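You operate a simulated robot arm through the tools that you are given. There is no shell and no other tool. Be economical: measure what you need, move in short steps, check, and stop when the job is done.

You run a simulated robot arm. Do the job below in one go: nothing can be reset, and whatever is moved stays where it is left.

TASK
Load the yellow-tipped bobbin, then the blue-tipped one, on the turntable; step it on after each.
Fine: switch the checker on; one step each time.

Only the result counts: the job must be done as asked and must still hold three seconds after the hand-in. Knocking over, shifting, dropping, spilling or breaking anything else fails it.

THE ROBOT
A 6-joint arm with a two-finger gripper, on a carriage that runs on a rail from [-1504, -9] to [836, 5] (x, y) and turns from -3.473 to 2.339 rad about z. Base frame: it is fixed where the carriage stands at the start and does not move with it; the origin is on the floor, on the carriage's upright axis, x ahead of it, y to its left, z up. Units: mm, rad, N and s.
Its first joint turns from -2.897 to 2.897 rad. Places, roughly: back step button [800, -800, 800]; blue arm [0, -800, 900]; bobbin checker [800, -700, 900]; checker switch [700, -500, 800]; cleaner button [100, -500, 800]; front step button [800, -500, 800]; read button [300, -500, 800]; reader dial [300, -700, 800]; reader switch [300, -800, 800]; white turntable [800, -700, 800]; write button [300, -600, 800]. Payload 5 kg.
Tool frame: the origin (TCP) lies between the finger pads and is the grasp point; the fingertips stand 30 mm ahead of it; z points along the fingers, y is the line along which they close. Largest opening 176 mm; the body of the gripper starts 153 mm behind the TCP.
Orientation is told as [roll, pitch, yaw] about the base's x, y, z axes, in that order, counted from this pose: with the fingers straight down and closing along the base's y, the tool's x points along the base's -x, its y along +y and its z along -z.

THE INTERFACE
- The arm moves only by the tool send_rows. Its argument "rows" is a list of rows, each a list of 3 entries, a list of its own where there are three numbers: the shift along the base's x, y, z in m, then the turn, a rotation vector about the base's x, y, z in rad, then the closure, from 0 (fully open) to 1 (shut). In form: [[[x, y, z], [rx, ry, rz], grip], ...]. A call has 1 to 8 rows; each row shifts and turns the commanded pose from where the row before left it. Rows are played at 5 a second. More than 50 mm and 0.15 rad between two rows, or a gripper value outside its range, and nothing of the call is played. A pose out of reach is approached as far as the arm can. The call stops where the force on the tool passes 40 N (or 10 N more than at its start, if that is more) or the arm is blocked; 0.2 s more then pass. Each finger halts on what it meets, pressing with about 31 N; the grip force reading is that of the motor and also rises with nothing between the fingers. The clock runs only during rows and for 0.2 s after the last one: add rows that do not move to give the fingers time. The reply holds the time, the measured pose of the TCP, the force on the tool along the base axes, the opening and the grip force, in the units named above and with some noise, with the torque about the TCP (base axes, N m) and any sound that the robot's microphone picked up, and new pictures: "pictures" is both (left out), scene, wrist or none.
- Cameras (640 x 400 px; columns grow to the right, rows downward): "scene" is now at [15.2, 131.1, 1594.9]; the picture's right is [-0.92, -0.40, 0.00], its down [-0.25, 0.57, -0.78] and it looks along [0.31, -0.72, -0.62] (base axes); focal length 251 px, centre (320, 200). "wrist" rides on the gripper at [67, -9, -183] in the tool frame; the picture's right is [0.14, 0.99, 0.00], its down [-0.92, 0.13, -0.36] and it looks along [-0.36, 0.05, 0.93] (tool axes); focal length 251 px, centre (320, 200). There is no depth. A picture from a camera that has moved, and an enlarged one, comes with that camera's place and axes in the base frame and with its lens.
- slide_trunk(by): slides the trunk up (or, below 0, down) by that many mm; the arm and the scene camera ride with it, the base frame stays. It gives what a move gives, with no picture.
- drive_base(legs): drives the robot by 1 to 6 legs, each [ahead, left, turn to the left] in mm, mm and rad, along the robot's own axes; the way and the turn of a leg run together, so that a leg with both is an arc; at most 1500 mm and 3.142 rad a leg. The arm and the cameras ride along, it lands a little off, and it stops where it bumps. It keeps to its track: a leg is cut to what the track allows. It gives what a move gives, and a new picture of the scene camera.
- turn_head(pan, tilt): turns the head with the scene camera to pan (to the left, within 2.094 rad either way) and tilt (down, from -0.506 to 1.204), counted from straight ahead of the robot. It gives what a move gives, and a new picture of the scene camera.
- inspect(camera, box): a new picture of the part [left, top, right, bottom] of that camera's present view, enlarged. It takes no simulated time.
- hand_in(): hands the job in; it is judged then, once.

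Go step by step. Nothing tells you exact positions but the pictures and the camera data: compare them with the known pose of the tool, close in by small moves and look again before you grip or let go. The budget is 120 turns and 260 pictures, counting those below and the enlarged ones. Unless the task says otherwise, let go and move clear before handing in, and close with one line.

The tools are called after "Call:" by a JSON object that holds its "op" and its "data". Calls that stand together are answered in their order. send_rows: Moves the arm, as the interface text tells. Its arguments: {"type":"object","properties":{"rows":{"type":"array"},"pictures":{"type":"string","enum":["both","scene","wrist","none"]}},"required":["rows"]} The other tools are called the same way: slide_trunk (by) slides the trunk up or down; drive_base (legs) drives the base; turn_head (pan, tilt) turns the head that bears the scene camera; inspect (camera, box) takes an enlarged picture of a part of a camera's view; hand_in () hands the job in.

At the start:

```text
time: 0.0
eef_pos: [689.1, -301.1, 1180.4]
orientation: [0.0, -0.001, -0.001]
ft_force: [-0.7, -0.3, 0.1]
moment: [0.01, -0.03, 0.0]
grip_width: 175.8
grip_force: 0.1
trunk travel left (down, up): [-150.0, 200.0]
robot x, y, heading: [-1.1, 0.6, -0.002]
head pan, tilt: [-1.161, 0.675]
```

scene: 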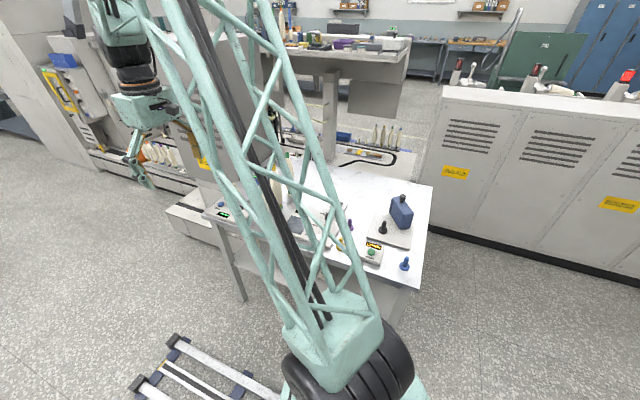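
wrist: 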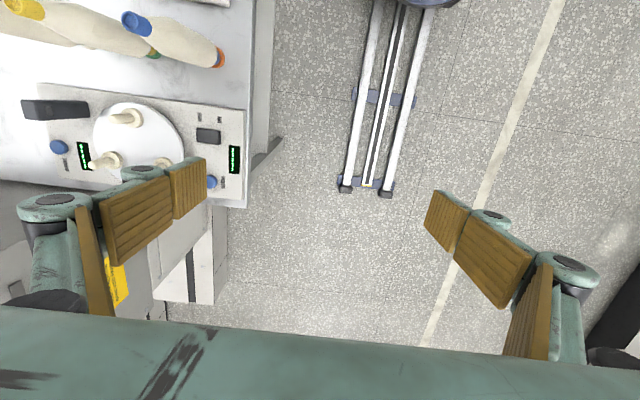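

The wrist view shows the white turntable panel with pegs and several bobbins lying near it. I'll look closer at both.

Call:
{"op": "inspect", "data": {"camera": "wrist", "box": [0, 0, 280, 220]}}

Call:
{"op": "turn_head", "data": {"pan": -0.75, "tilt": 0.75}}

```text
1.82 times, centred on (140, 110) of wrist
camera zoom: at [622.5, -310.7, 1364.1], right [-0.14, 0.99, 0.0], down [0.92, 0.13, 0.36], along [0.36, 0.05, -0.93], focal length 457 px, centre (647, 364)
```

zoom: 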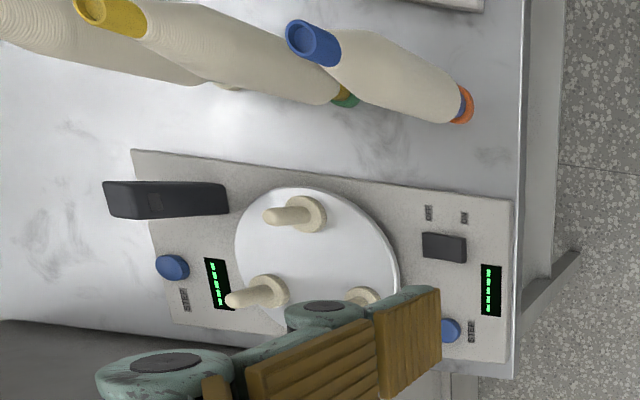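

```text
time: 0.9
eef_pos: [688.9, -301.6, 1181.1]
orientation: [0.001, -0.001, 0.0]
ft_force: [0.1, 0.1, -0.2]
moment: [0.01, -0.02, 0.01]
grip_width: 176.0
grip_force: 0.0
trunk travel left (down, up): [-150.0, 200.0]
robot x, y, heading: [-1.9, 1.2, 0.002]
head pan, tilt: [-0.75, 0.75]
camera scene: at [41.6, 153.3, 1588.5], right [-0.68, -0.73, 0.0], down [-0.5, 0.47, -0.73], along [0.53, -0.5, -0.68], focal length 251 px, centre (320, 200)
```

scene: 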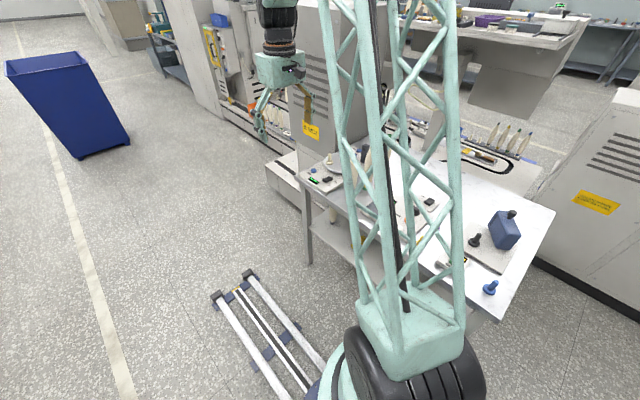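

The bobbins stand upright next to the turntable panel, which is slightly out of reach. I'll pull the arm back and then drive along the rail.

Call:
{"op": "send_rows", "data": {"rows": [[[-0.05, 0, 0], [0, 0, 0], 0], [[-0.05, 0, 0], [0, 0, 0], 0], [[-0.05, 0, 0], [0, 0, 0], 0], [[-0.05, -0.03, 0], [0, 0, 0], 0], [[0, -0.05, 0.02], [0, 0, 0], 0], [[0, -0.05, 0.02], [0, 0, 0], 0]]}}

```text
refused: row 4 steps farther than a row can; nothing moved
```

Call:
{"op": "send_rows", "data": {"rows": [[[-0.05, 0, 0], [0, 0, 0], 0], [[-0.05, 0, 0], [0, 0, 0], 0], [[-0.05, 0, 0], [0, 0, 0], 0], [[-0.05, 0, 0], [0, 0, 0], 0], [[0, -0.04, 0.02], [0, 0, 0], 0], [[0, -0.04, 0.02], [0, 0, 0], 0], [[0, -0.04, 0.02], [0, 0, 0], 0]]}}

```text
time: 2.5
eef_pos: [488.9, -421.9, 1239.0]
orientation: [0.0, -0.001, -0.002]
ft_force: [0.1, 0.7, 0.4]
moment: [-0.12, 0.03, 0.0]
grip_width: 175.9
grip_force: 0.1
trunk travel left (down, up): [-150.0, 200.0]
robot x, y, heading: [0.1, 1.3, -0.001]
head pan, tilt: [-0.75, 0.75]
camera scene: at [41.5, 154.0, 1588.4], right [-0.68, -0.73, 0.0], down [-0.5, 0.46, -0.73], along [0.53, -0.5, -0.68], focal length 251 px, centre (320, 200)
camera wrist: at [422.6, -431.2, 1422.8], right [-0.14, 0.99, 0.0], down [0.92, 0.13, 0.36], along [0.36, 0.05, -0.93], focal length 251 px, centre (320, 200)
```

scene: 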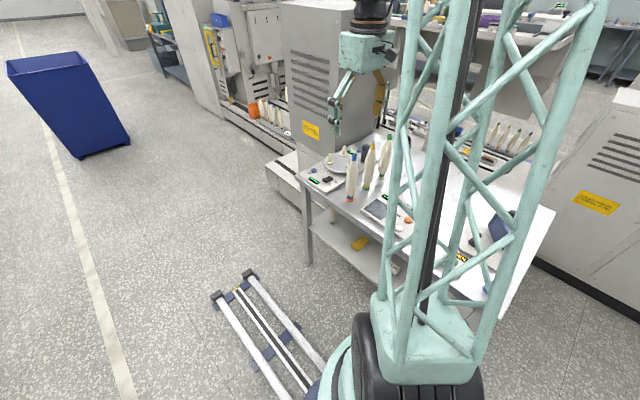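
wrist: 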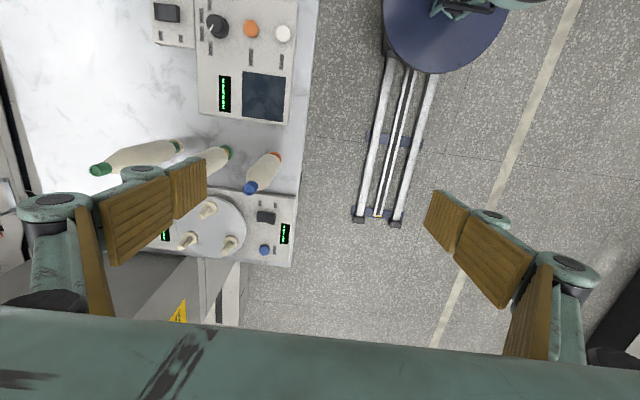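

Three bobbins stand in a row beside the turntable: blue-tipped in front, yellow in the middle and green at the back. I'll zoom in.

Call:
{"op": "inspect", "data": {"camera": "scene", "box": [280, 120, 440, 220]}}

Call:
{"op": "inspect", "data": {"camera": "wrist", "box": [60, 100, 340, 275]}}

```text
4.00 times, centred on (360, 170) of scene
camera zoom: at [41.5, 154.0, 1588.4], right [-0.68, -0.73, 0.0], down [-0.5, 0.46, -0.73], along [0.53, -0.5, -0.68], focal length 1004 px, centre (160, 320)
```

zoom: 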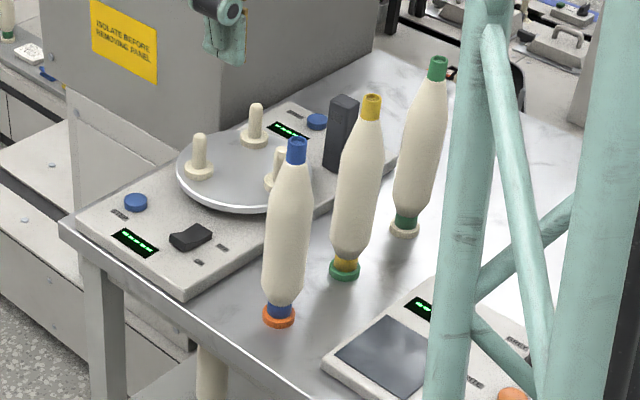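

```text
2.29 times, centred on (200, 188) of wrist
camera zoom: at [422.6, -431.2, 1422.8], right [-0.14, 0.99, 0.0], down [0.92, 0.13, 0.36], along [0.36, 0.05, -0.93], focal length 575 px, centre (594, 229)
```

zoom: 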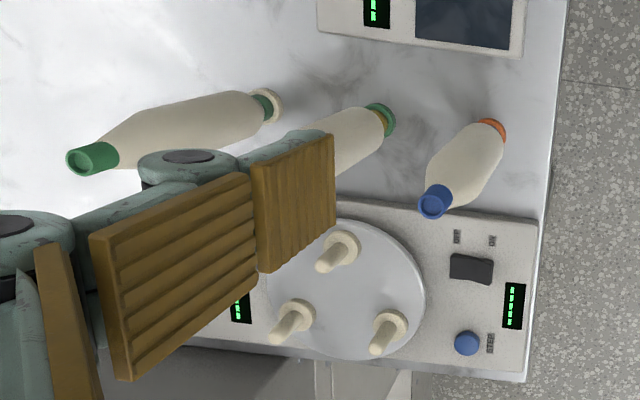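

Blue stands at about (562,-522), yellow at (571,-645) and green at (571,-762), each with its top at z≈1050. I'll retract the arm and drive 400 mm along the rail.

Call:
{"op": "send_rows", "data": {"rows": [[[-0.05, 0, 0], [0, 0, 0], 0], [[-0.05, 0, 0], [0, 0, 0], 0], [[-0.04, -0.02, 0], [0, 0, 0], 0], [[-0.04, -0.03, 0], [0, 0, 0], 0]], "pictures": "none"}}

Call:
{"op": "drive_base", "data": {"legs": [[400, 0, 0]]}}

Call:
{"op": "inspect", "data": {"camera": "wrist", "box": [0, 0, 640, 400]}}

```text
time: 3.5
eef_pos: [307.4, -472.0, 1240.9]
orientation: [0.0, 0.0, 0.0]
ft_force: [0.4, 0.5, -0.5]
moment: [-0.03, 0.13, 0.0]
grip_width: 176.1
grip_force: 0.1
trunk travel left (down, up): [-150.0, 200.0]
robot x, y, heading: [-0.9, -0.3, -0.001]
head pan, tilt: [-0.75, 0.75]
```

```text
time: 6.0
eef_pos: [695.7, -470.2, 1241.6]
orientation: [-0.001, 0.0, -0.007]
ft_force: [-0.7, -0.7, -0.9]
moment: [0.03, 0.0, 0.0]
grip_width: 176.1
grip_force: 0.1
trunk travel left (down, up): [-150.0, 200.0]
robot x, y, heading: [393.3, 0.5, -0.002]
head pan, tilt: [-0.75, 0.75]
camera scene: at [433.3, 155.4, 1588.5], right [-0.69, -0.73, 0.0], down [-0.5, 0.47, -0.73], along [0.53, -0.5, -0.68], focal length 251 px, centre (320, 200)
```

scene: 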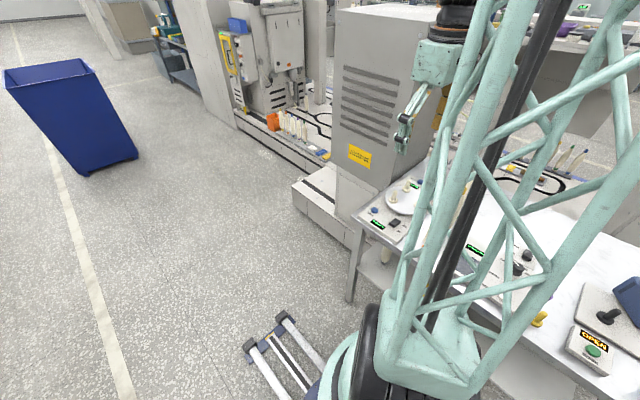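

```text
1.00 times, centred on (320, 200) of wrist (not enlarged: the box is as wide or as high as the picture)
camera zoom: at [629.0, -479.0, 1424.0], right [-0.13, 0.99, 0.0], down [0.92, 0.12, 0.36], along [0.36, 0.05, -0.93], focal length 251 px, centre (320, 200)
```

zoom: 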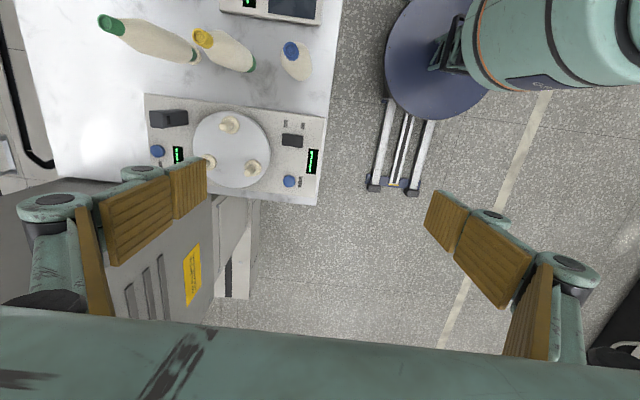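

Call:
{"op": "inspect", "data": {"camera": "wrist", "box": [130, 60, 338, 210]}}

Call:
{"op": "inspect", "data": {"camera": "scene", "box": [340, 160, 440, 250]}}

```text
2.67 times, centred on (234, 135) of wrist
camera zoom: at [629.0, -479.0, 1424.0], right [-0.13, 0.99, 0.0], down [0.92, 0.12, 0.36], along [0.36, 0.05, -0.93], focal length 670 px, centre (549, 373)
```

zoom: 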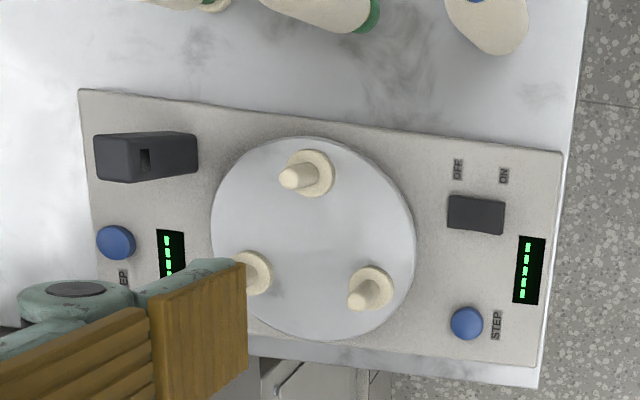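

```text
4.44 times, centred on (390, 205) of scene
camera zoom: at [433.3, 155.4, 1588.5], right [-0.69, -0.73, 0.0], down [-0.5, 0.47, -0.73], along [0.53, -0.5, -0.68], focal length 1116 px, centre (9, 178)
```

zoom: 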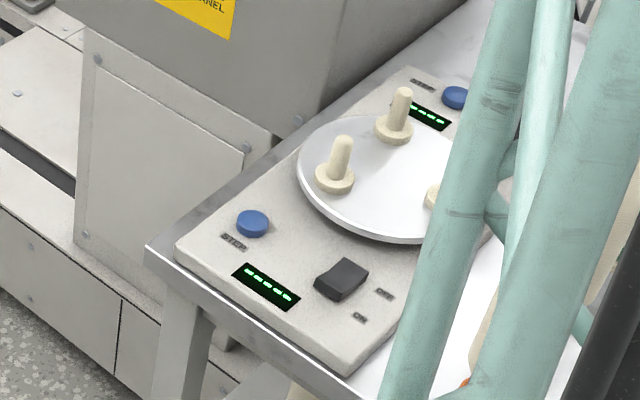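

The layout is clear: the rocker is at about (720,-530,830) with ON on its +y side, and the front step button is at (820,-531,827). The pegs are at about (705,-669), (796,-615) and (799,-724). I'll close the gripper and hover over the ON side of the rocker.

Call:
{"op": "send_rows", "data": {"rows": [[[0.024, -0.042, 0], [0, 0, 0.007], 1], [[0, 0, -0.05], [0, 0, 0], 1], [[0, 0, -0.05], [0, 0, 0], 1], [[0, 0, -0.05], [0, 0, 0], 1], [[0, 0, -0.05], [0, 0, 0], 1], [[0, 0, -0.05], [0, 0, 0], 1], [[0, 0, -0.05], [0, 0, 0], 1], [[0, 0, 0], [0, 0, 0], 1]]}}

```text
time: 7.8
eef_pos: [721.2, -514.1, 940.0]
orientation: [0.0, 0.0, 0.001]
ft_force: [0.5, -1.0, -0.7]
moment: [0.21, 0.1, -0.01]
grip_width: 0.0
grip_force: 31.3
trunk travel left (down, up): [-150.0, 200.0]
robot x, y, heading: [389.9, 1.0, -0.004]
head pan, tilt: [-0.75, 0.75]
camera scene: at [433.9, 154.1, 1588.6], right [-0.69, -0.73, 0.0], down [-0.5, 0.47, -0.73], along [0.53, -0.5, -0.68], focal length 251 px, centre (320, 200)
camera wrist: at [654.5, -522.9, 1123.7], right [-0.14, 0.99, 0.0], down [0.92, 0.13, 0.36], along [0.36, 0.05, -0.93], focal length 251 px, centre (320, 200)
```

scene: 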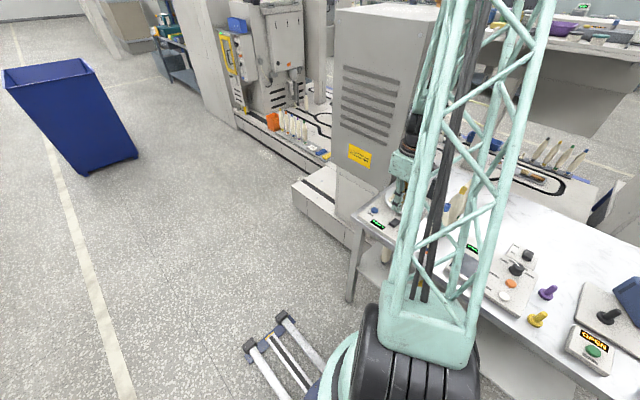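
wrist: 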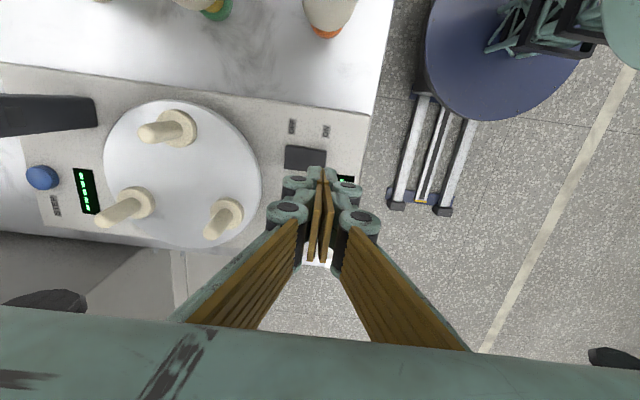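

The closed fingers are above the ON half of the rocker. I'll descend in small steps until they press it.

Call:
{"op": "send_rows", "data": {"rows": [[[0, -0.002, -0.04], [0, 0, 0], 1], [[0, 0, -0.03], [0, 0, 0], 1], [[0, 0, -0.008], [0, 0, 0], 1], [[0, 0, -0.005], [0, 0, 0], 1], [[0, 0, -0.004], [0, 0, 0], 1]], "pictures": "wrist"}}

Call:
{"op": "inspect", "data": {"camera": "scene", "box": [340, 160, 440, 250]}}

```text
time: 9.0
eef_pos: [720.5, -513.8, 859.6]
orientation: [-0.003, 0.0, 0.004]
ft_force: [-1.5, 10.2, 32.3]
moment: [-0.03, 0.12, -0.02]
grip_width: 0.0
grip_force: 30.8
trunk travel left (down, up): [-150.0, 200.0]
robot x, y, heading: [390.3, 3.5, -0.007]
head pan, tilt: [-0.75, 0.75]
stopped in row 5: the force on the tool passed its limit at 57 N (the readings are from after the stop); the commanded pose is now the measured one
camera wrist: at [653.4, -522.6, 1043.0], right [-0.14, 0.99, 0.0], down [0.92, 0.13, 0.36], along [0.36, 0.05, -0.93], focal length 251 px, centre (320, 200)
```

wrist: 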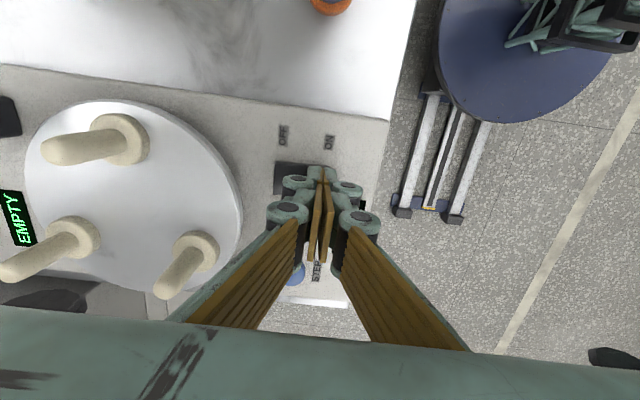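

```text
4.44 times, centred on (390, 205) of scene
camera zoom: at [432.6, 157.2, 1588.6], right [-0.69, -0.73, 0.0], down [-0.5, 0.47, -0.73], along [0.53, -0.5, -0.68], focal length 1116 px, centre (9, 178)
```

zoom: 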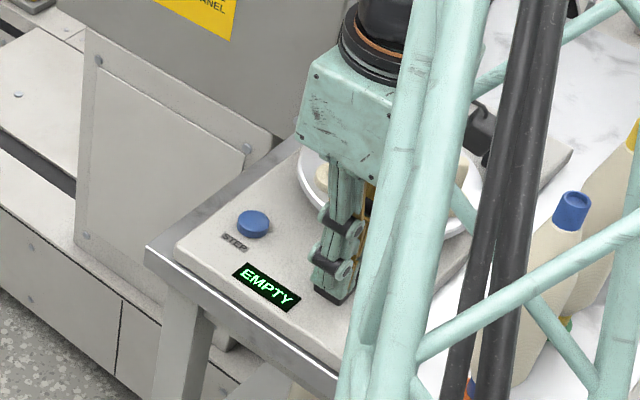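

The checker is on and its displays read EMPTY. I'll raise the arm, open the gripper partway, and move above the yellow bobbin.

Call:
{"op": "send_rows", "data": {"rows": [[[0, 0, 0.05], [0, 0, 0], 1], [[0, 0, 0.05], [0, 0, 0], 1], [[0, 0, 0.05], [0, 0, 0], 1], [[0, 0, 0.05], [0, 0, 0], 1], [[0, 0, 0.05], [0, 0, 0], 0.45], [[0, 0, 0.05], [0, 0, 0], 0.45], [[0, 0, 0.05], [0, 0, 0], 0.45], [[0, 0, 0.03], [0, 0, 0], 0.45]], "pictures": "wrist"}}

Call:
{"op": "send_rows", "data": {"rows": [[[-0.04, -0.03, 0], [0, 0, 0], 0.45], [[-0.04, -0.03, 0], [0, 0, 0], 0.45], [[-0.04, -0.03, 0], [0, 0, 0], 0.45], [[-0.025, -0.038, 0], [0, 0, 0], 0.45], [[0, 0, 0], [0, 0, 0], 0.45]]}}

```text
time: 10.8
eef_pos: [718.7, -512.0, 1238.9]
orientation: [-0.002, -0.002, 0.002]
ft_force: [1.2, 0.8, 0.7]
moment: [-0.02, 0.01, -0.01]
grip_width: 96.9
grip_force: 0.1
trunk travel left (down, up): [-150.0, 200.0]
robot x, y, heading: [389.5, 6.5, -0.012]
head pan, tilt: [-0.75, 0.75]
camera wrist: at [652.4, -522.1, 1422.1], right [-0.14, 0.99, 0.0], down [0.92, 0.13, 0.36], along [0.36, 0.05, -0.93], focal length 251 px, centre (320, 200)
```

wrist: 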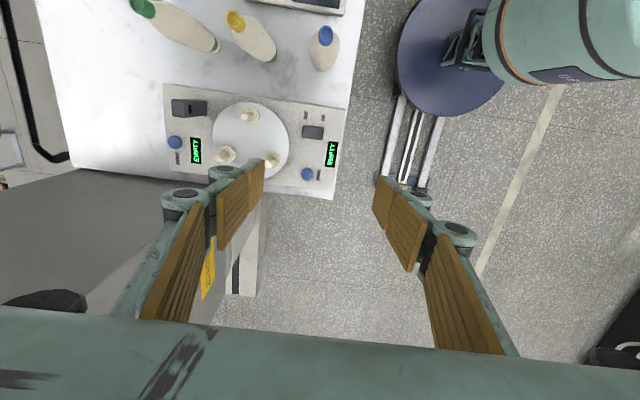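

```text
time: 12.0
eef_pos: [575.0, -643.5, 1237.3]
orientation: [-0.001, -0.002, 0.002]
ft_force: [-0.1, -1.2, -0.6]
moment: [0.27, -0.07, -0.01]
grip_width: 96.9
grip_force: 0.1
trunk travel left (down, up): [-150.0, 200.0]
robot x, y, heading: [389.4, 2.1, -0.007]
head pan, tilt: [-0.75, 0.75]
camera scene: at [433.2, 154.0, 1588.7], right [-0.69, -0.73, 0.0], down [-0.5, 0.47, -0.73], along [0.53, -0.5, -0.68], focal length 251 px, centre (320, 200)
camera wrist: at [508.1, -653.7, 1419.4], right [-0.14, 0.99, 0.0], down [0.92, 0.13, 0.36], along [0.36, 0.05, -0.93], focal length 251 px, centre (320, 200)
```

scene: 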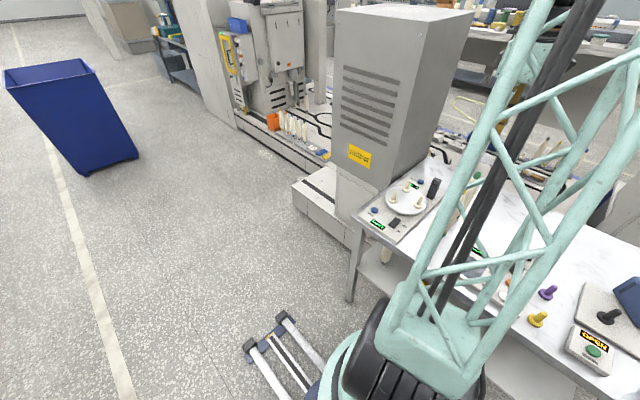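
wrist: 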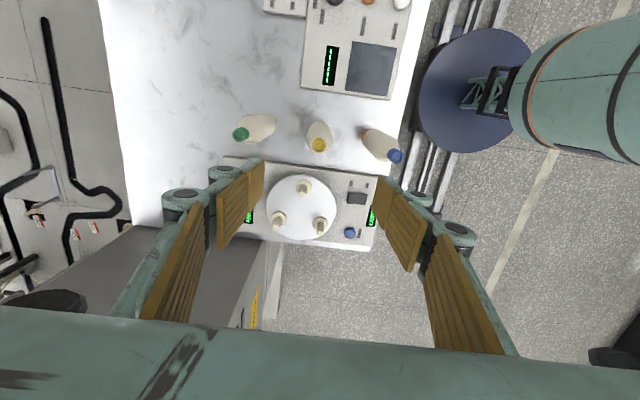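

The gripper is above the yellow bobbin. I'll zoom in to fix its centre.

Call:
{"op": "inspect", "data": {"camera": "wrist", "box": [220, 90, 420, 215]}}

```text
3.20 times, centred on (320, 152) of wrist
camera zoom: at [508.1, -653.7, 1419.4], right [-0.14, 0.99, 0.0], down [0.92, 0.13, 0.36], along [0.36, 0.05, -0.93], focal length 805 px, centre (320, 352)
```

zoom: 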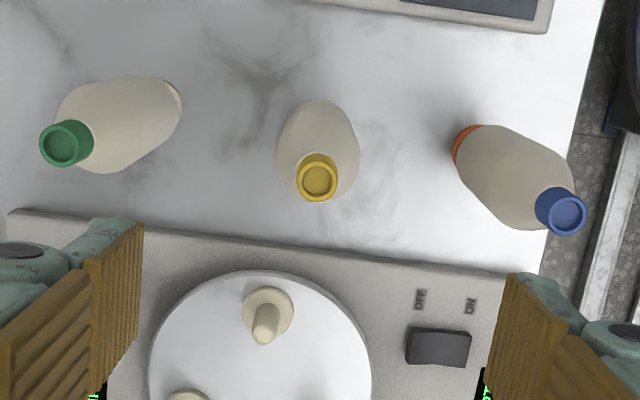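

The yellow bobbin is centred near (572,-646) with its top at about z 1018. I'll descend around it.

Call:
{"op": "send_rows", "data": {"rows": [[[-0.003, -0.003, -0.045], [0, 0, 0], 0.45], [[0, 0, -0.05], [0, 0, 0], 0.45], [[0, 0, -0.05], [0, 0, 0], 0.45], [[0, 0, -0.05], [0, 0, 0], 0.45], [[0, 0, 0], [0, 0, 0], 0.45]], "pictures": "both"}}

Call:
{"op": "inspect", "data": {"camera": "scene", "box": [390, 130, 530, 260]}}

```text
time: 13.2
eef_pos: [573.7, -644.3, 1041.4]
orientation: [-0.001, -0.001, 0.001]
ft_force: [0.4, -0.5, -2.1]
moment: [0.22, 0.03, -0.01]
grip_width: 96.7
grip_force: 0.0
trunk travel left (down, up): [-150.0, 200.0]
robot x, y, heading: [390.8, 1.5, -0.008]
head pan, tilt: [-0.75, 0.75]
camera scene: at [433.6, 154.0, 1588.7], right [-0.69, -0.73, 0.0], down [-0.5, 0.47, -0.73], along [0.53, -0.5, -0.68], focal length 251 px, centre (320, 200)
camera wrist: at [506.9, -653.8, 1224.5], right [-0.14, 0.99, 0.0], down [0.92, 0.13, 0.36], along [0.36, 0.05, -0.93], focal length 251 px, centre (320, 200)
```

scene: 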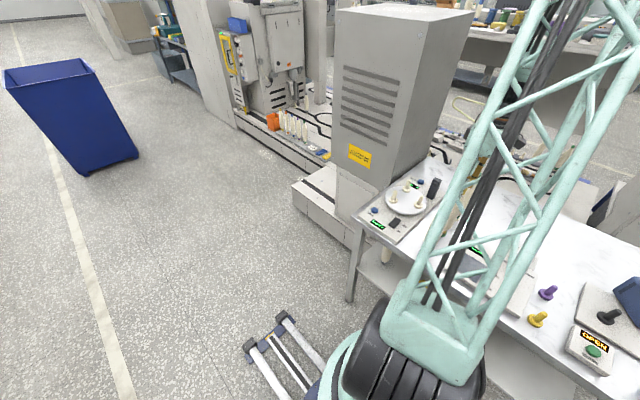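
wrist: 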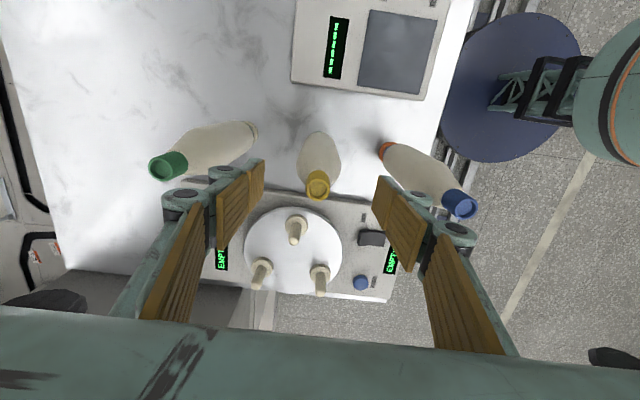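

```text
3.08 times, centred on (460, 195) of scene
camera zoom: at [433.6, 154.0, 1588.7], right [-0.69, -0.73, 0.0], down [-0.5, 0.47, -0.73], along [0.53, -0.5, -0.68], focal length 773 px, centre (-111, 215)
```

zoom: 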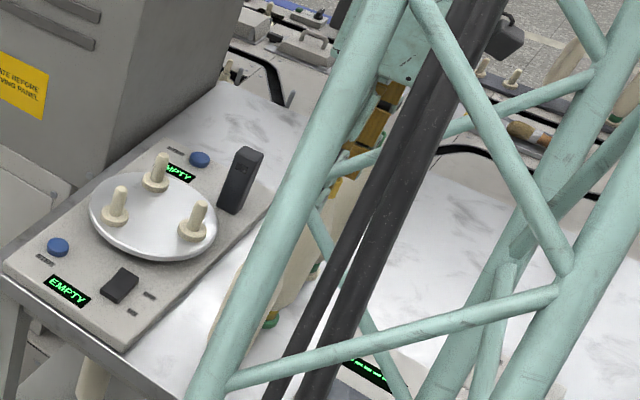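

The tip is centred between the fingers. I'll lower the last stretch and close.

Call:
{"op": "send_rows", "data": {"rows": [[[-0.003, -0.002, -0.045], [0, 0, 0], 0.45], [[0, 0, -0.045], [0, 0, 0], 0.45], [[0, 0, -0.016], [0, 0, 0], 0.45], [[0, 0, 0], [0, 0, 0], 0.45]], "pictures": "wrist"}}

```text
time: 14.2
eef_pos: [571.3, -647.5, 937.9]
orientation: [-0.004, -0.004, 0.002]
ft_force: [-0.6, 0.3, 0.9]
moment: [-0.01, -0.02, -0.01]
grip_width: 96.5
grip_force: 0.0
trunk travel left (down, up): [-150.0, 200.0]
robot x, y, heading: [391.4, 3.5, -0.007]
head pan, tilt: [-0.75, 0.75]
camera wrist: at [504.0, -655.5, 1121.5], right [-0.14, 0.99, 0.0], down [0.92, 0.13, 0.36], along [0.36, 0.05, -0.93], focal length 251 px, centre (320, 200)
```

wrist: 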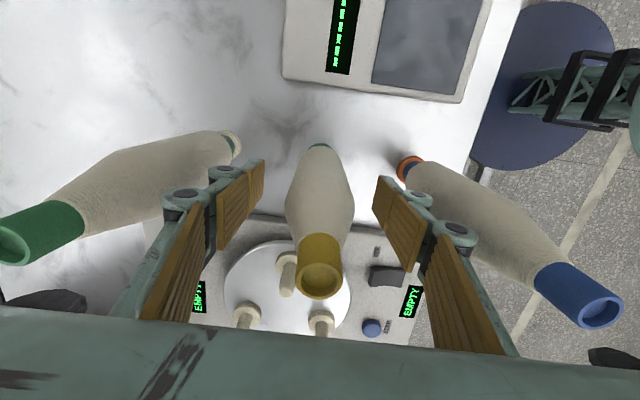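

The fingers straddle the bobbin evenly, so I'll close and lift slightly.

Call:
{"op": "send_rows", "data": {"rows": [[[0, 0, 0], [0, 0, 0], 1], [[0, 0, 0], [0, 0, 0], 1], [[0, 0, 0], [0, 0, 0], 1], [[0, 0, 0], [0, 0, 0], 1], [[0, 0, 0.02], [0, 0, 0], 1], [[0, 0, 0.03], [0, 0, 0], 1]], "pictures": "both"}}

```text
time: 15.6
eef_pos: [569.7, -647.5, 987.7]
orientation: [-0.002, -0.003, 0.002]
ft_force: [-0.1, -0.9, -1.6]
moment: [0.1, 0.03, -0.02]
grip_width: 46.8
grip_force: 31.0
trunk travel left (down, up): [-150.0, 200.0]
robot x, y, heading: [390.1, 0.8, -0.001]
head pan, tilt: [-0.75, 0.75]
camera scene: at [433.4, 155.0, 1588.6], right [-0.69, -0.73, 0.0], down [-0.5, 0.47, -0.73], along [0.53, -0.5, -0.68], focal length 251 px, centre (320, 200)
camera wrist: at [503.3, -656.8, 1170.2], right [-0.14, 0.99, 0.0], down [0.92, 0.13, 0.36], along [0.36, 0.05, -0.93], focal length 251 px, centre (320, 200)
```

scene: 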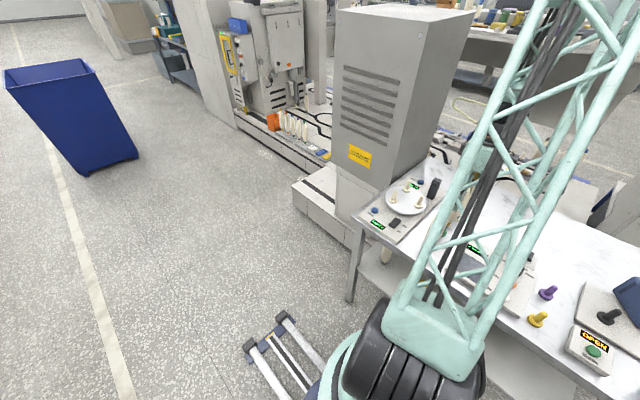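
wrist: 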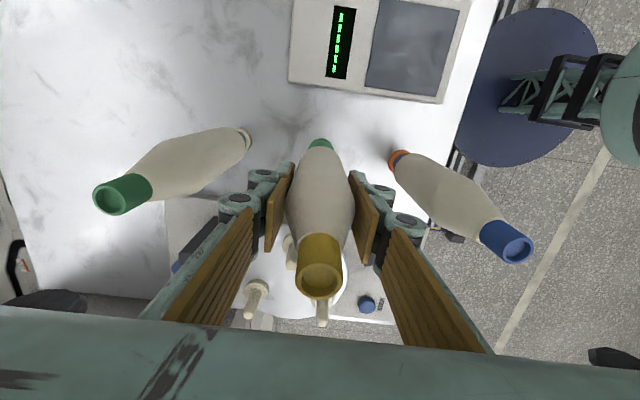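

The yellow bobbin is held. I'll lift it to clear the pegs, carry it above the nearest peg at about (704,-665), and then check alignment.

Call:
{"op": "send_rows", "data": {"rows": [[[0, 0, 0.04], [0, 0, 0], 1], [[0, 0, 0.035], [0, 0, 0], 1], [[0.045, -0.01, 0], [0, 0, 0], 1], [[0.045, -0.008, 0], [0, 0, 0], 1], [[0.043, 0, 0], [0, 0, 0], 1], [[0, 0, 0], [0, 0, 0], 1]], "pictures": "both"}}

Call:
{"op": "inspect", "data": {"camera": "wrist", "box": [220, 60, 420, 185]}}

Call:
{"op": "inspect", "data": {"camera": "scene", "box": [360, 120, 480, 220]}}

```text
time: 17.0
eef_pos: [703.7, -663.2, 1066.6]
orientation: [-0.004, 0.0, 0.0]
ft_force: [1.6, 1.2, -1.7]
moment: [-0.12, 0.13, -0.02]
grip_width: 46.5
grip_force: 31.6
trunk travel left (down, up): [-150.0, 200.0]
robot x, y, heading: [390.1, 4.0, -0.001]
head pan, tilt: [-0.75, 0.75]
camera scene: at [433.9, 155.9, 1588.4], right [-0.69, -0.73, 0.0], down [-0.5, 0.47, -0.73], along [0.53, -0.5, -0.68], focal length 251 px, centre (320, 200)
camera wrist: at [637.2, -672.3, 1248.3], right [-0.14, 0.99, 0.0], down [0.92, 0.13, 0.36], along [0.36, 0.05, -0.93], focal length 251 px, centre (320, 200)
```

scene: 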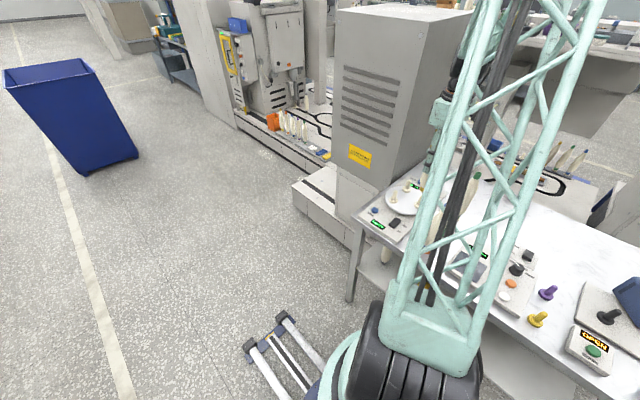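
wrist: 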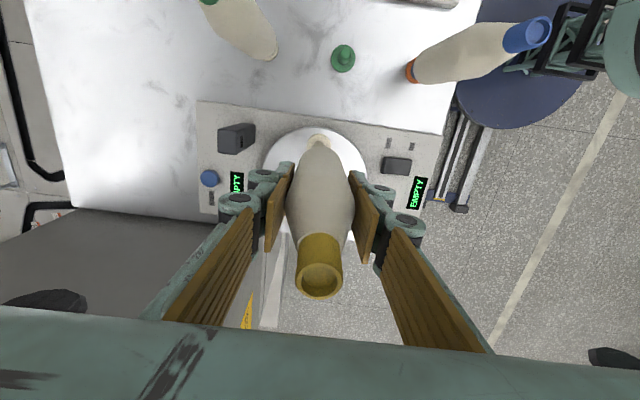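

```text
3.20 times, centred on (320, 122) of wrist
camera zoom: at [637.2, -672.3, 1248.3], right [-0.14, 0.99, 0.0], down [0.92, 0.13, 0.36], along [0.36, 0.05, -0.93], focal length 805 px, centre (320, 448)
```

zoom: 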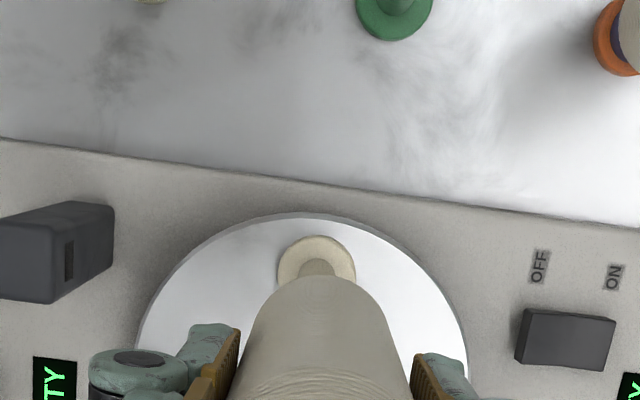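

```text
4.00 times, centred on (420, 170) of scene
camera zoom: at [433.9, 155.9, 1588.4], right [-0.69, -0.73, 0.0], down [-0.5, 0.47, -0.73], along [0.53, -0.5, -0.68], focal length 1004 px, centre (-80, 320)
```

zoom: 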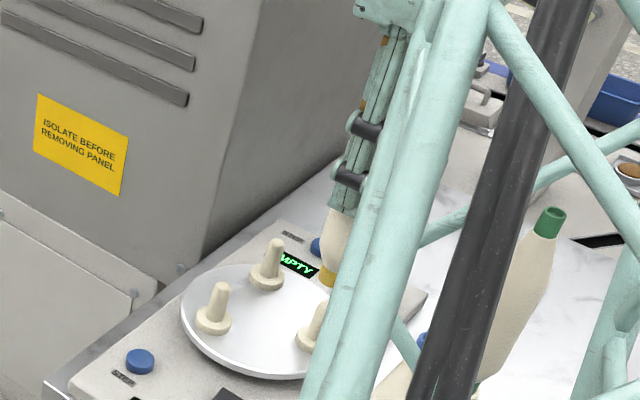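

The bobbin came off a green stand and now hangs over peg A. I'll turn the head to see past the tower and check alignment along the other direction.

Call:
{"op": "turn_head", "data": {"pan": -0.25, "tilt": 0.75}}

Call:
{"op": "inspect", "data": {"camera": "scene", "box": [510, 120, 630, 220]}}

```text
time: 17.9
eef_pos: [703.5, -663.0, 1065.1]
orientation: [-0.002, -0.002, 0.003]
ft_force: [0.0, 0.3, -1.7]
moment: [0.03, 0.02, 0.0]
grip_width: 46.6
grip_force: 31.1
trunk travel left (down, up): [-150.0, 200.0]
robot x, y, heading: [389.8, -2.1, -0.002]
head pan, tilt: [-0.25, 0.75]
camera scene: at [453.3, 191.3, 1588.5], right [-0.25, -0.97, 0.0], down [-0.66, 0.17, -0.73], along [0.71, -0.18, -0.68], focal length 251 px, centre (320, 200)
```

scene: 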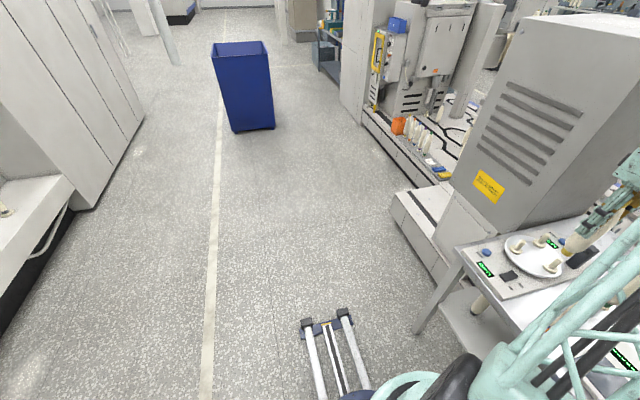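

```text
4.00 times, centred on (570, 170) of scene
camera zoom: at [453.3, 191.3, 1588.5], right [-0.25, -0.97, 0.0], down [-0.66, 0.17, -0.73], along [0.71, -0.18, -0.68], focal length 1004 px, centre (-680, 320)
```

zoom: 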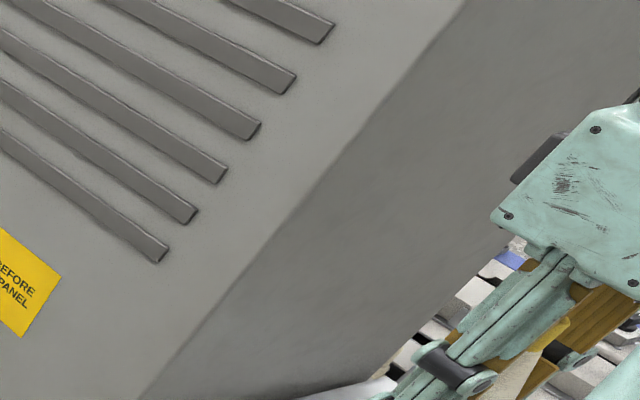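

Good unobstructed view. I'll zoom in on the peg and the bobbin bottom.

Call:
{"op": "inspect", "data": {"camera": "scene", "box": [500, 205, 628, 285]}}

```text
5.00 times, centred on (564, 245) of scene
camera zoom: at [453.3, 191.3, 1588.5], right [-0.25, -0.97, 0.0], down [-0.66, 0.17, -0.73], along [0.71, -0.18, -0.68], focal length 1256 px, centre (-900, -25)
```

zoom: 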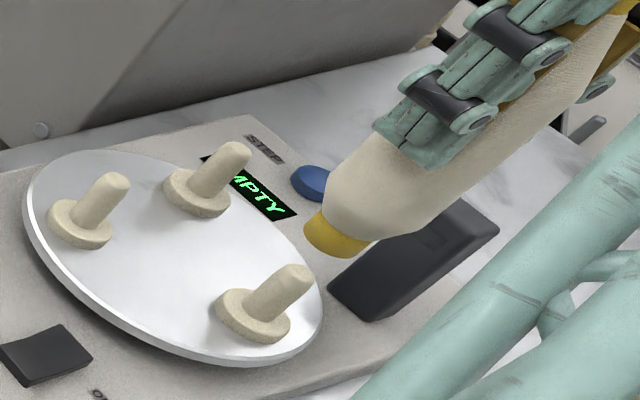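

The peg axis and bobbin bottom line up in this view, and the wrist view says to shift about 2 mm in -y. I'll lower it onto the peg gently.

Call:
{"op": "send_rows", "data": {"rows": [[[0, -0.002, -0.02], [0, 0, 0], 1], [[0, 0, -0.02], [0, 0, 0], 1], [[0, 0, -0.015], [0, 0, 0], 1], [[0, 0, -0.01], [0, 0, 0], 1]], "pictures": "wrist"}}

Call:
{"op": "inspect", "data": {"camera": "scene", "box": [500, 205, 628, 285]}}

```text
time: 18.9
eef_pos: [702.0, -666.1, 996.7]
orientation: [0.0, -0.003, 0.001]
ft_force: [-2.7, 2.8, -2.3]
moment: [0.13, 0.3, -0.02]
grip_width: 46.7
grip_force: 30.8
trunk travel left (down, up): [-150.0, 200.0]
robot x, y, heading: [393.5, 5.8, -0.005]
head pan, tilt: [-0.25, 0.75]
camera wrist: at [635.2, -675.8, 1180.4], right [-0.14, 0.99, 0.0], down [0.92, 0.13, 0.36], along [0.36, 0.05, -0.93], focal length 251 px, centre (320, 200)
```

wrist: 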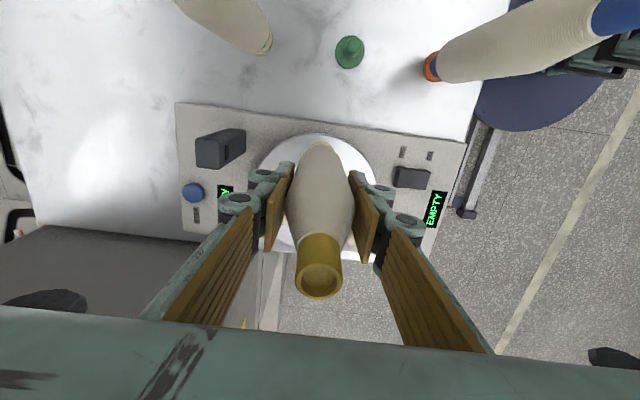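

```text
5.00 times, centred on (564, 245) of scene
camera zoom: at [453.1, 191.5, 1588.4], right [-0.25, -0.97, 0.0], down [-0.66, 0.17, -0.73], along [0.71, -0.18, -0.68], focal length 1256 px, centre (-900, -25)
```

zoom: 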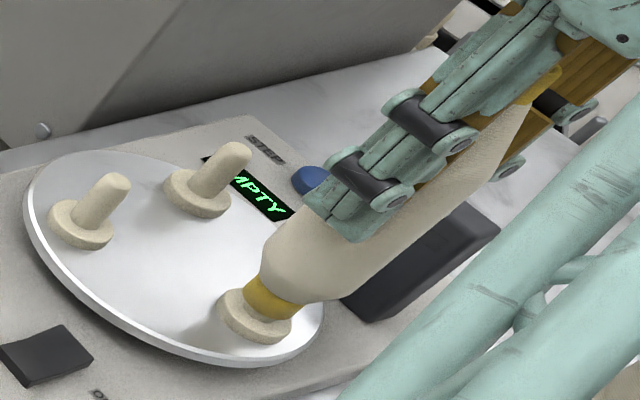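

The bobbin is sliding onto the peg. I'll lower it to contact with the collar.

Call:
{"op": "send_rows", "data": {"rows": [[[0, 0, -0.006], [0, 0, 0], 1], [[0, 0, -0.005], [0, 0, 0], 1], [[0, 0, -0.004], [0, 0, 0], 1], [[0, 0, -0.003], [0, 0, 0], 1], [[0, 0, -0.003], [0, 0, 0], 1]], "pictures": "none"}}

Call:
{"op": "inspect", "data": {"camera": "scene", "box": [500, 205, 628, 285]}}

```text
time: 19.7
eef_pos: [702.1, -668.8, 989.0]
orientation: [-0.008, -0.004, 0.004]
ft_force: [-2.6, 4.9, 23.1]
moment: [0.31, 0.07, 0.11]
grip_width: 46.9
grip_force: 31.0
trunk travel left (down, up): [-150.0, 200.0]
robot x, y, heading: [391.9, 3.0, -0.004]
head pan, tilt: [-0.25, 0.75]
stopped in row 3: the force on the tool passed its limit at 42 N (the readings are from after the stop); the commanded pose is now the measured one
```

```text
5.00 times, centred on (564, 245) of scene
camera zoom: at [452.4, 192.8, 1588.5], right [-0.25, -0.97, 0.0], down [-0.66, 0.17, -0.73], along [0.71, -0.18, -0.68], focal length 1256 px, centre (-900, -25)
```

zoom: 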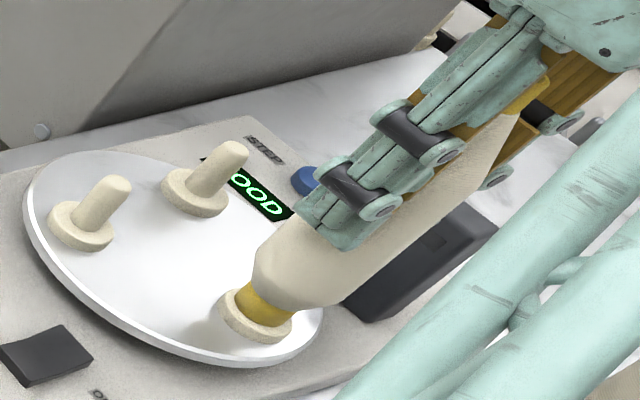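

The bobbin is seated and the checker reads GOOD. I'll release it and rise clear.

Call:
{"op": "send_rows", "data": {"rows": [[[0, 0, 0], [0, 0, 0], 0.45], [[0, 0, 0], [0, 0, 0], 0.45], [[0, 0, 0], [0, 0, 0], 0.45], [[0, 0, 0], [0, 0, 0], 0.45]], "pictures": "none"}}

Call:
{"op": "inspect", "data": {"camera": "scene", "box": [500, 205, 628, 285]}}

Call:
{"op": "send_rows", "data": {"rows": [[[0, 0, 0.03], [0, 0, 0], 0.45], [[0, 0, 0.05], [0, 0, 0], 0.45], [[0, 0, 0.05], [0, 0, 0], 0.45], [[0, 0, 0.05], [0, 0, 0], 0.45], [[0, 0, 0.05], [0, 0, 0], 0.45]], "pictures": "both"}}

Call:
{"op": "inspect", "data": {"camera": "scene", "box": [470, 185, 630, 285]}}

```text
time: 20.7
eef_pos: [703.0, -668.3, 985.4]
orientation: [-0.005, -0.005, 0.001]
ft_force: [-0.6, 0.1, 0.0]
moment: [0.02, 0.01, 0.0]
grip_width: 96.6
grip_force: 0.0
trunk travel left (down, up): [-150.0, 200.0]
robot x, y, heading: [395.0, -3.0, -0.008]
head pan, tilt: [-0.25, 0.75]
```

```text
5.00 times, centred on (564, 245) of scene
camera zoom: at [453.3, 191.3, 1588.5], right [-0.25, -0.97, 0.0], down [-0.66, 0.17, -0.73], along [0.71, -0.18, -0.68], focal length 1256 px, centre (-900, -25)
```

zoom: 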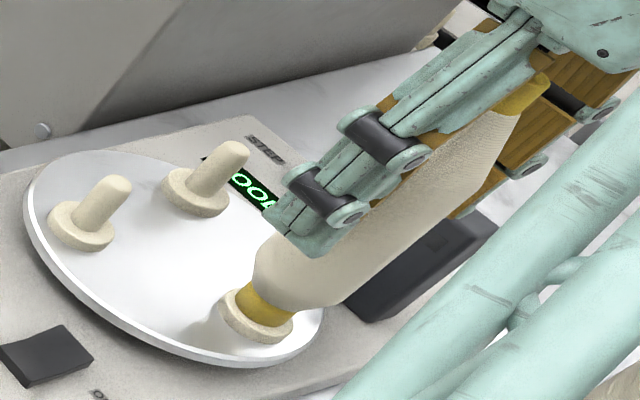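

```text
time: 21.9
eef_pos: [704.3, -669.5, 1216.7]
orientation: [-0.005, 0.001, 0.002]
ft_force: [0.7, -1.6, 0.7]
moment: [0.07, 0.01, -0.03]
grip_width: 96.9
grip_force: 0.1
trunk travel left (down, up): [-150.0, 200.0]
robot x, y, heading: [392.9, 2.8, -0.009]
head pan, tilt: [-0.25, 0.75]
camera scene: at [453.3, 191.2, 1588.6], right [-0.25, -0.97, 0.0], down [-0.66, 0.17, -0.73], along [0.71, -0.18, -0.68], focal length 251 px, centre (320, 200)
camera wrist: at [636.8, -678.7, 1399.9], right [-0.14, 0.99, -0.01], down [0.92, 0.13, 0.36], along [0.36, 0.05, -0.93], focal length 251 px, centre (320, 200)
```

scene: 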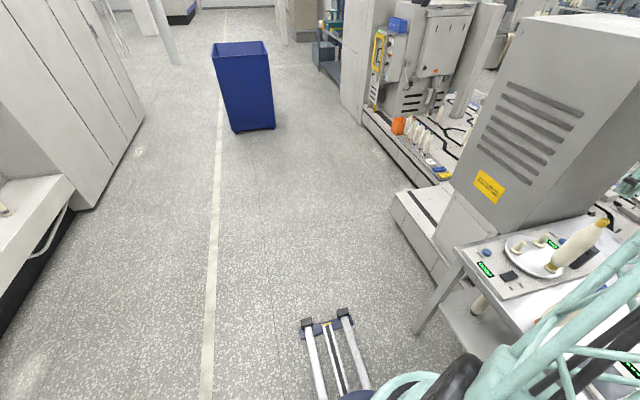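
wrist: 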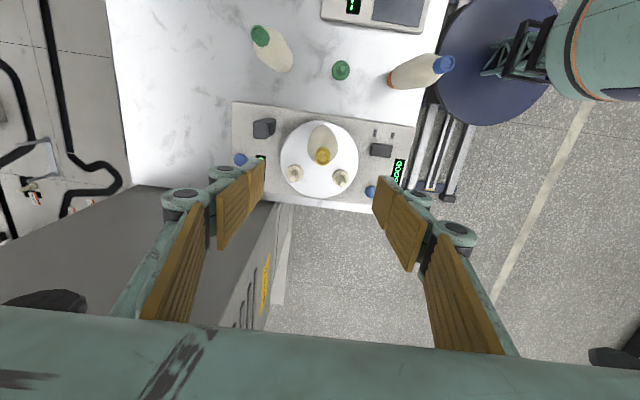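

```text
4.00 times, centred on (550, 235) of scene
camera zoom: at [453.3, 191.2, 1588.6], right [-0.25, -0.97, 0.0], down [-0.66, 0.17, -0.73], along [0.71, -0.18, -0.68], focal length 1004 px, centre (-600, 60)
```

zoom: 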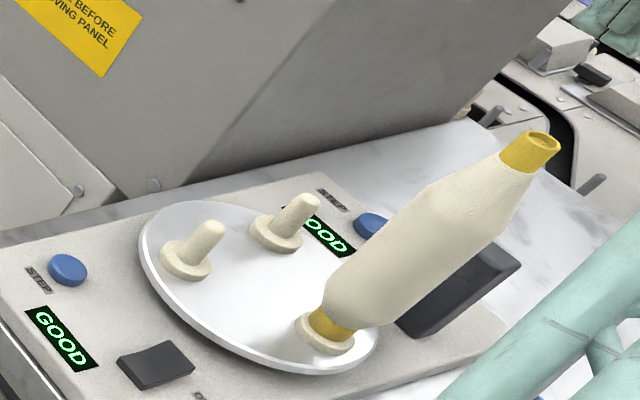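

Yellow is loaded and both displays read GOOD. To press the front STEP button without the gripper body being in the bobbin's sweep, I'll yaw -90° at height and move over the button with closed fingers.

Call:
{"op": "send_rows", "data": {"rows": [[[0.029, 0.035, 0], [0, 0, -0.143], 1], [[0.029, 0.035, 0], [0, 0, -0.143], 1], [[0.029, 0.035, 0], [0, 0, -0.143], 1], [[0.029, 0.034, 0], [0, 0, -0.143], 1], [[0, 0, 0], [0, 0, -0.143], 1], [[0, 0, 0], [0, 0, -0.143], 1], [[0, 0, 0], [0, 0, -0.143], 1], [[0, 0, 0], [0, 0, -0.143], 1]], "pictures": "none"}}

Call:
{"op": "send_rows", "data": {"rows": [[[0, 0, -0.04], [0, 0, -0.143], 1], [[0, 0, -0.05], [0, 0, -0.143], 1], [[0, 0, -0.05], [0, 0, -0.14], 1], [[0, 0, -0.05], [0, 0, 0], 1], [[0, 0, 0], [0, 0, 0], 1]], "pictures": "both"}}

```text
time: 23.7
eef_pos: [819.4, -530.2, 1216.4]
orientation: [-0.006, -0.004, -1.144]
ft_force: [0.1, 0.0, -0.3]
moment: [-0.03, -0.01, 0.02]
grip_width: 0.0
grip_force: 31.3
trunk travel left (down, up): [-150.0, 200.0]
robot x, y, heading: [389.1, 3.8, -0.007]
head pan, tilt: [-0.25, 0.75]
```

```text
time: 24.9
eef_pos: [818.3, -532.0, 1022.0]
orientation: [-0.008, -0.003, -1.568]
ft_force: [0.3, -0.8, -0.6]
moment: [0.17, 0.08, -0.01]
grip_width: 0.0
grip_force: 31.1
trunk travel left (down, up): [-150.0, 200.0]
robot x, y, heading: [390.6, 0.5, -0.004]
head pan, tilt: [-0.25, 0.75]
camera scene: at [453.8, 190.3, 1588.7], right [-0.25, -0.97, 0.0], down [-0.66, 0.17, -0.73], along [0.71, -0.18, -0.68], focal length 251 px, centre (320, 200)
camera wrist: at [810.6, -465.3, 1205.4], right [0.99, 0.14, -0.01], down [0.13, -0.92, 0.36], along [0.05, -0.36, -0.93], focal length 251 px, centre (320, 200)
```

scene: 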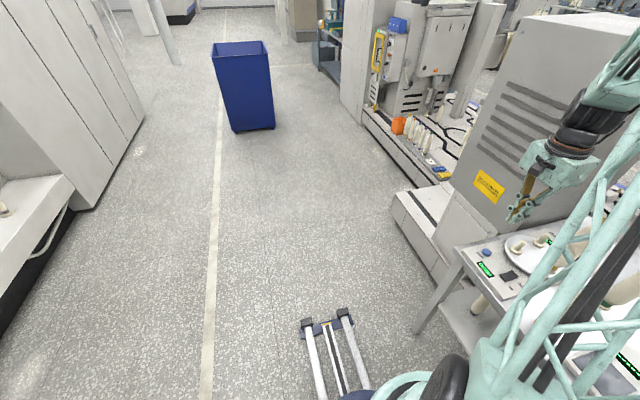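
wrist: 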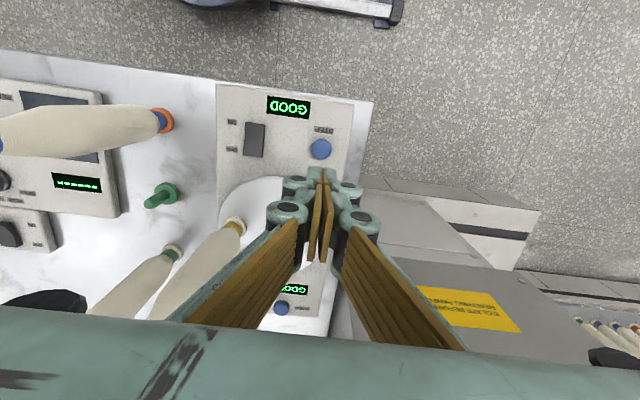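

The button sits right under the fingers. I'll press once.

Call:
{"op": "send_rows", "data": {"rows": [[[0.001, 0.001, -0.045], [0, 0, 0], 1], [[0, 0, -0.045], [0, 0, 0], 1], [[0, 0, -0.045], [0, 0, 0], 1], [[0, 0, -0.02], [0, 0, 0], 1], [[0, 0, -0.008], [0, 0, 0], 1], [[0, 0, -0.004], [0, 0, 0], 1], [[0, 0, -0.004], [0, 0, 0], 1]], "pictures": "both"}}

```text
time: 26.5
eef_pos: [821.0, -530.6, 855.3]
orientation: [-0.005, -0.003, -1.568]
ft_force: [-0.6, 2.6, 11.7]
moment: [0.06, 0.03, -0.03]
grip_width: 6.0
grip_force: 44.7
trunk travel left (down, up): [-150.0, 200.0]
robot x, y, heading: [391.1, 3.2, -0.009]
head pan, tilt: [-0.25, 0.75]
heard: click
camera scene: at [452.8, 191.9, 1588.6], right [-0.25, -0.97, 0.0], down [-0.66, 0.17, -0.73], along [0.71, -0.18, -0.68], focal length 251 px, centre (320, 200)
camera wrist: at [812.2, -461.5, 1038.5], right [0.99, 0.14, -0.01], down [0.13, -0.92, 0.37], along [0.05, -0.36, -0.93], focal length 251 px, centre (320, 200)
```

scene: 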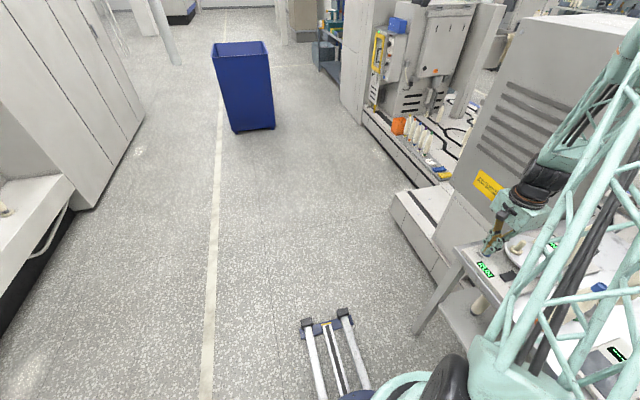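
wrist: 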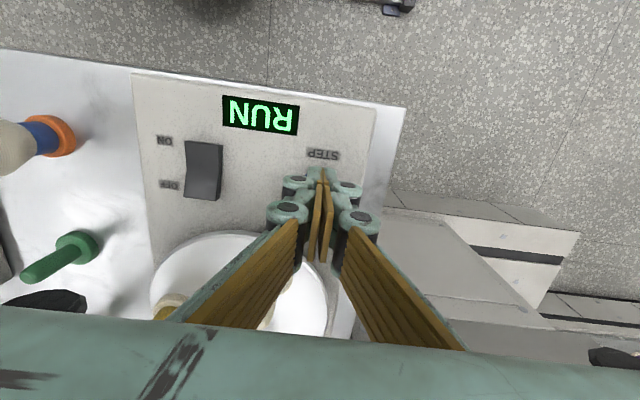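

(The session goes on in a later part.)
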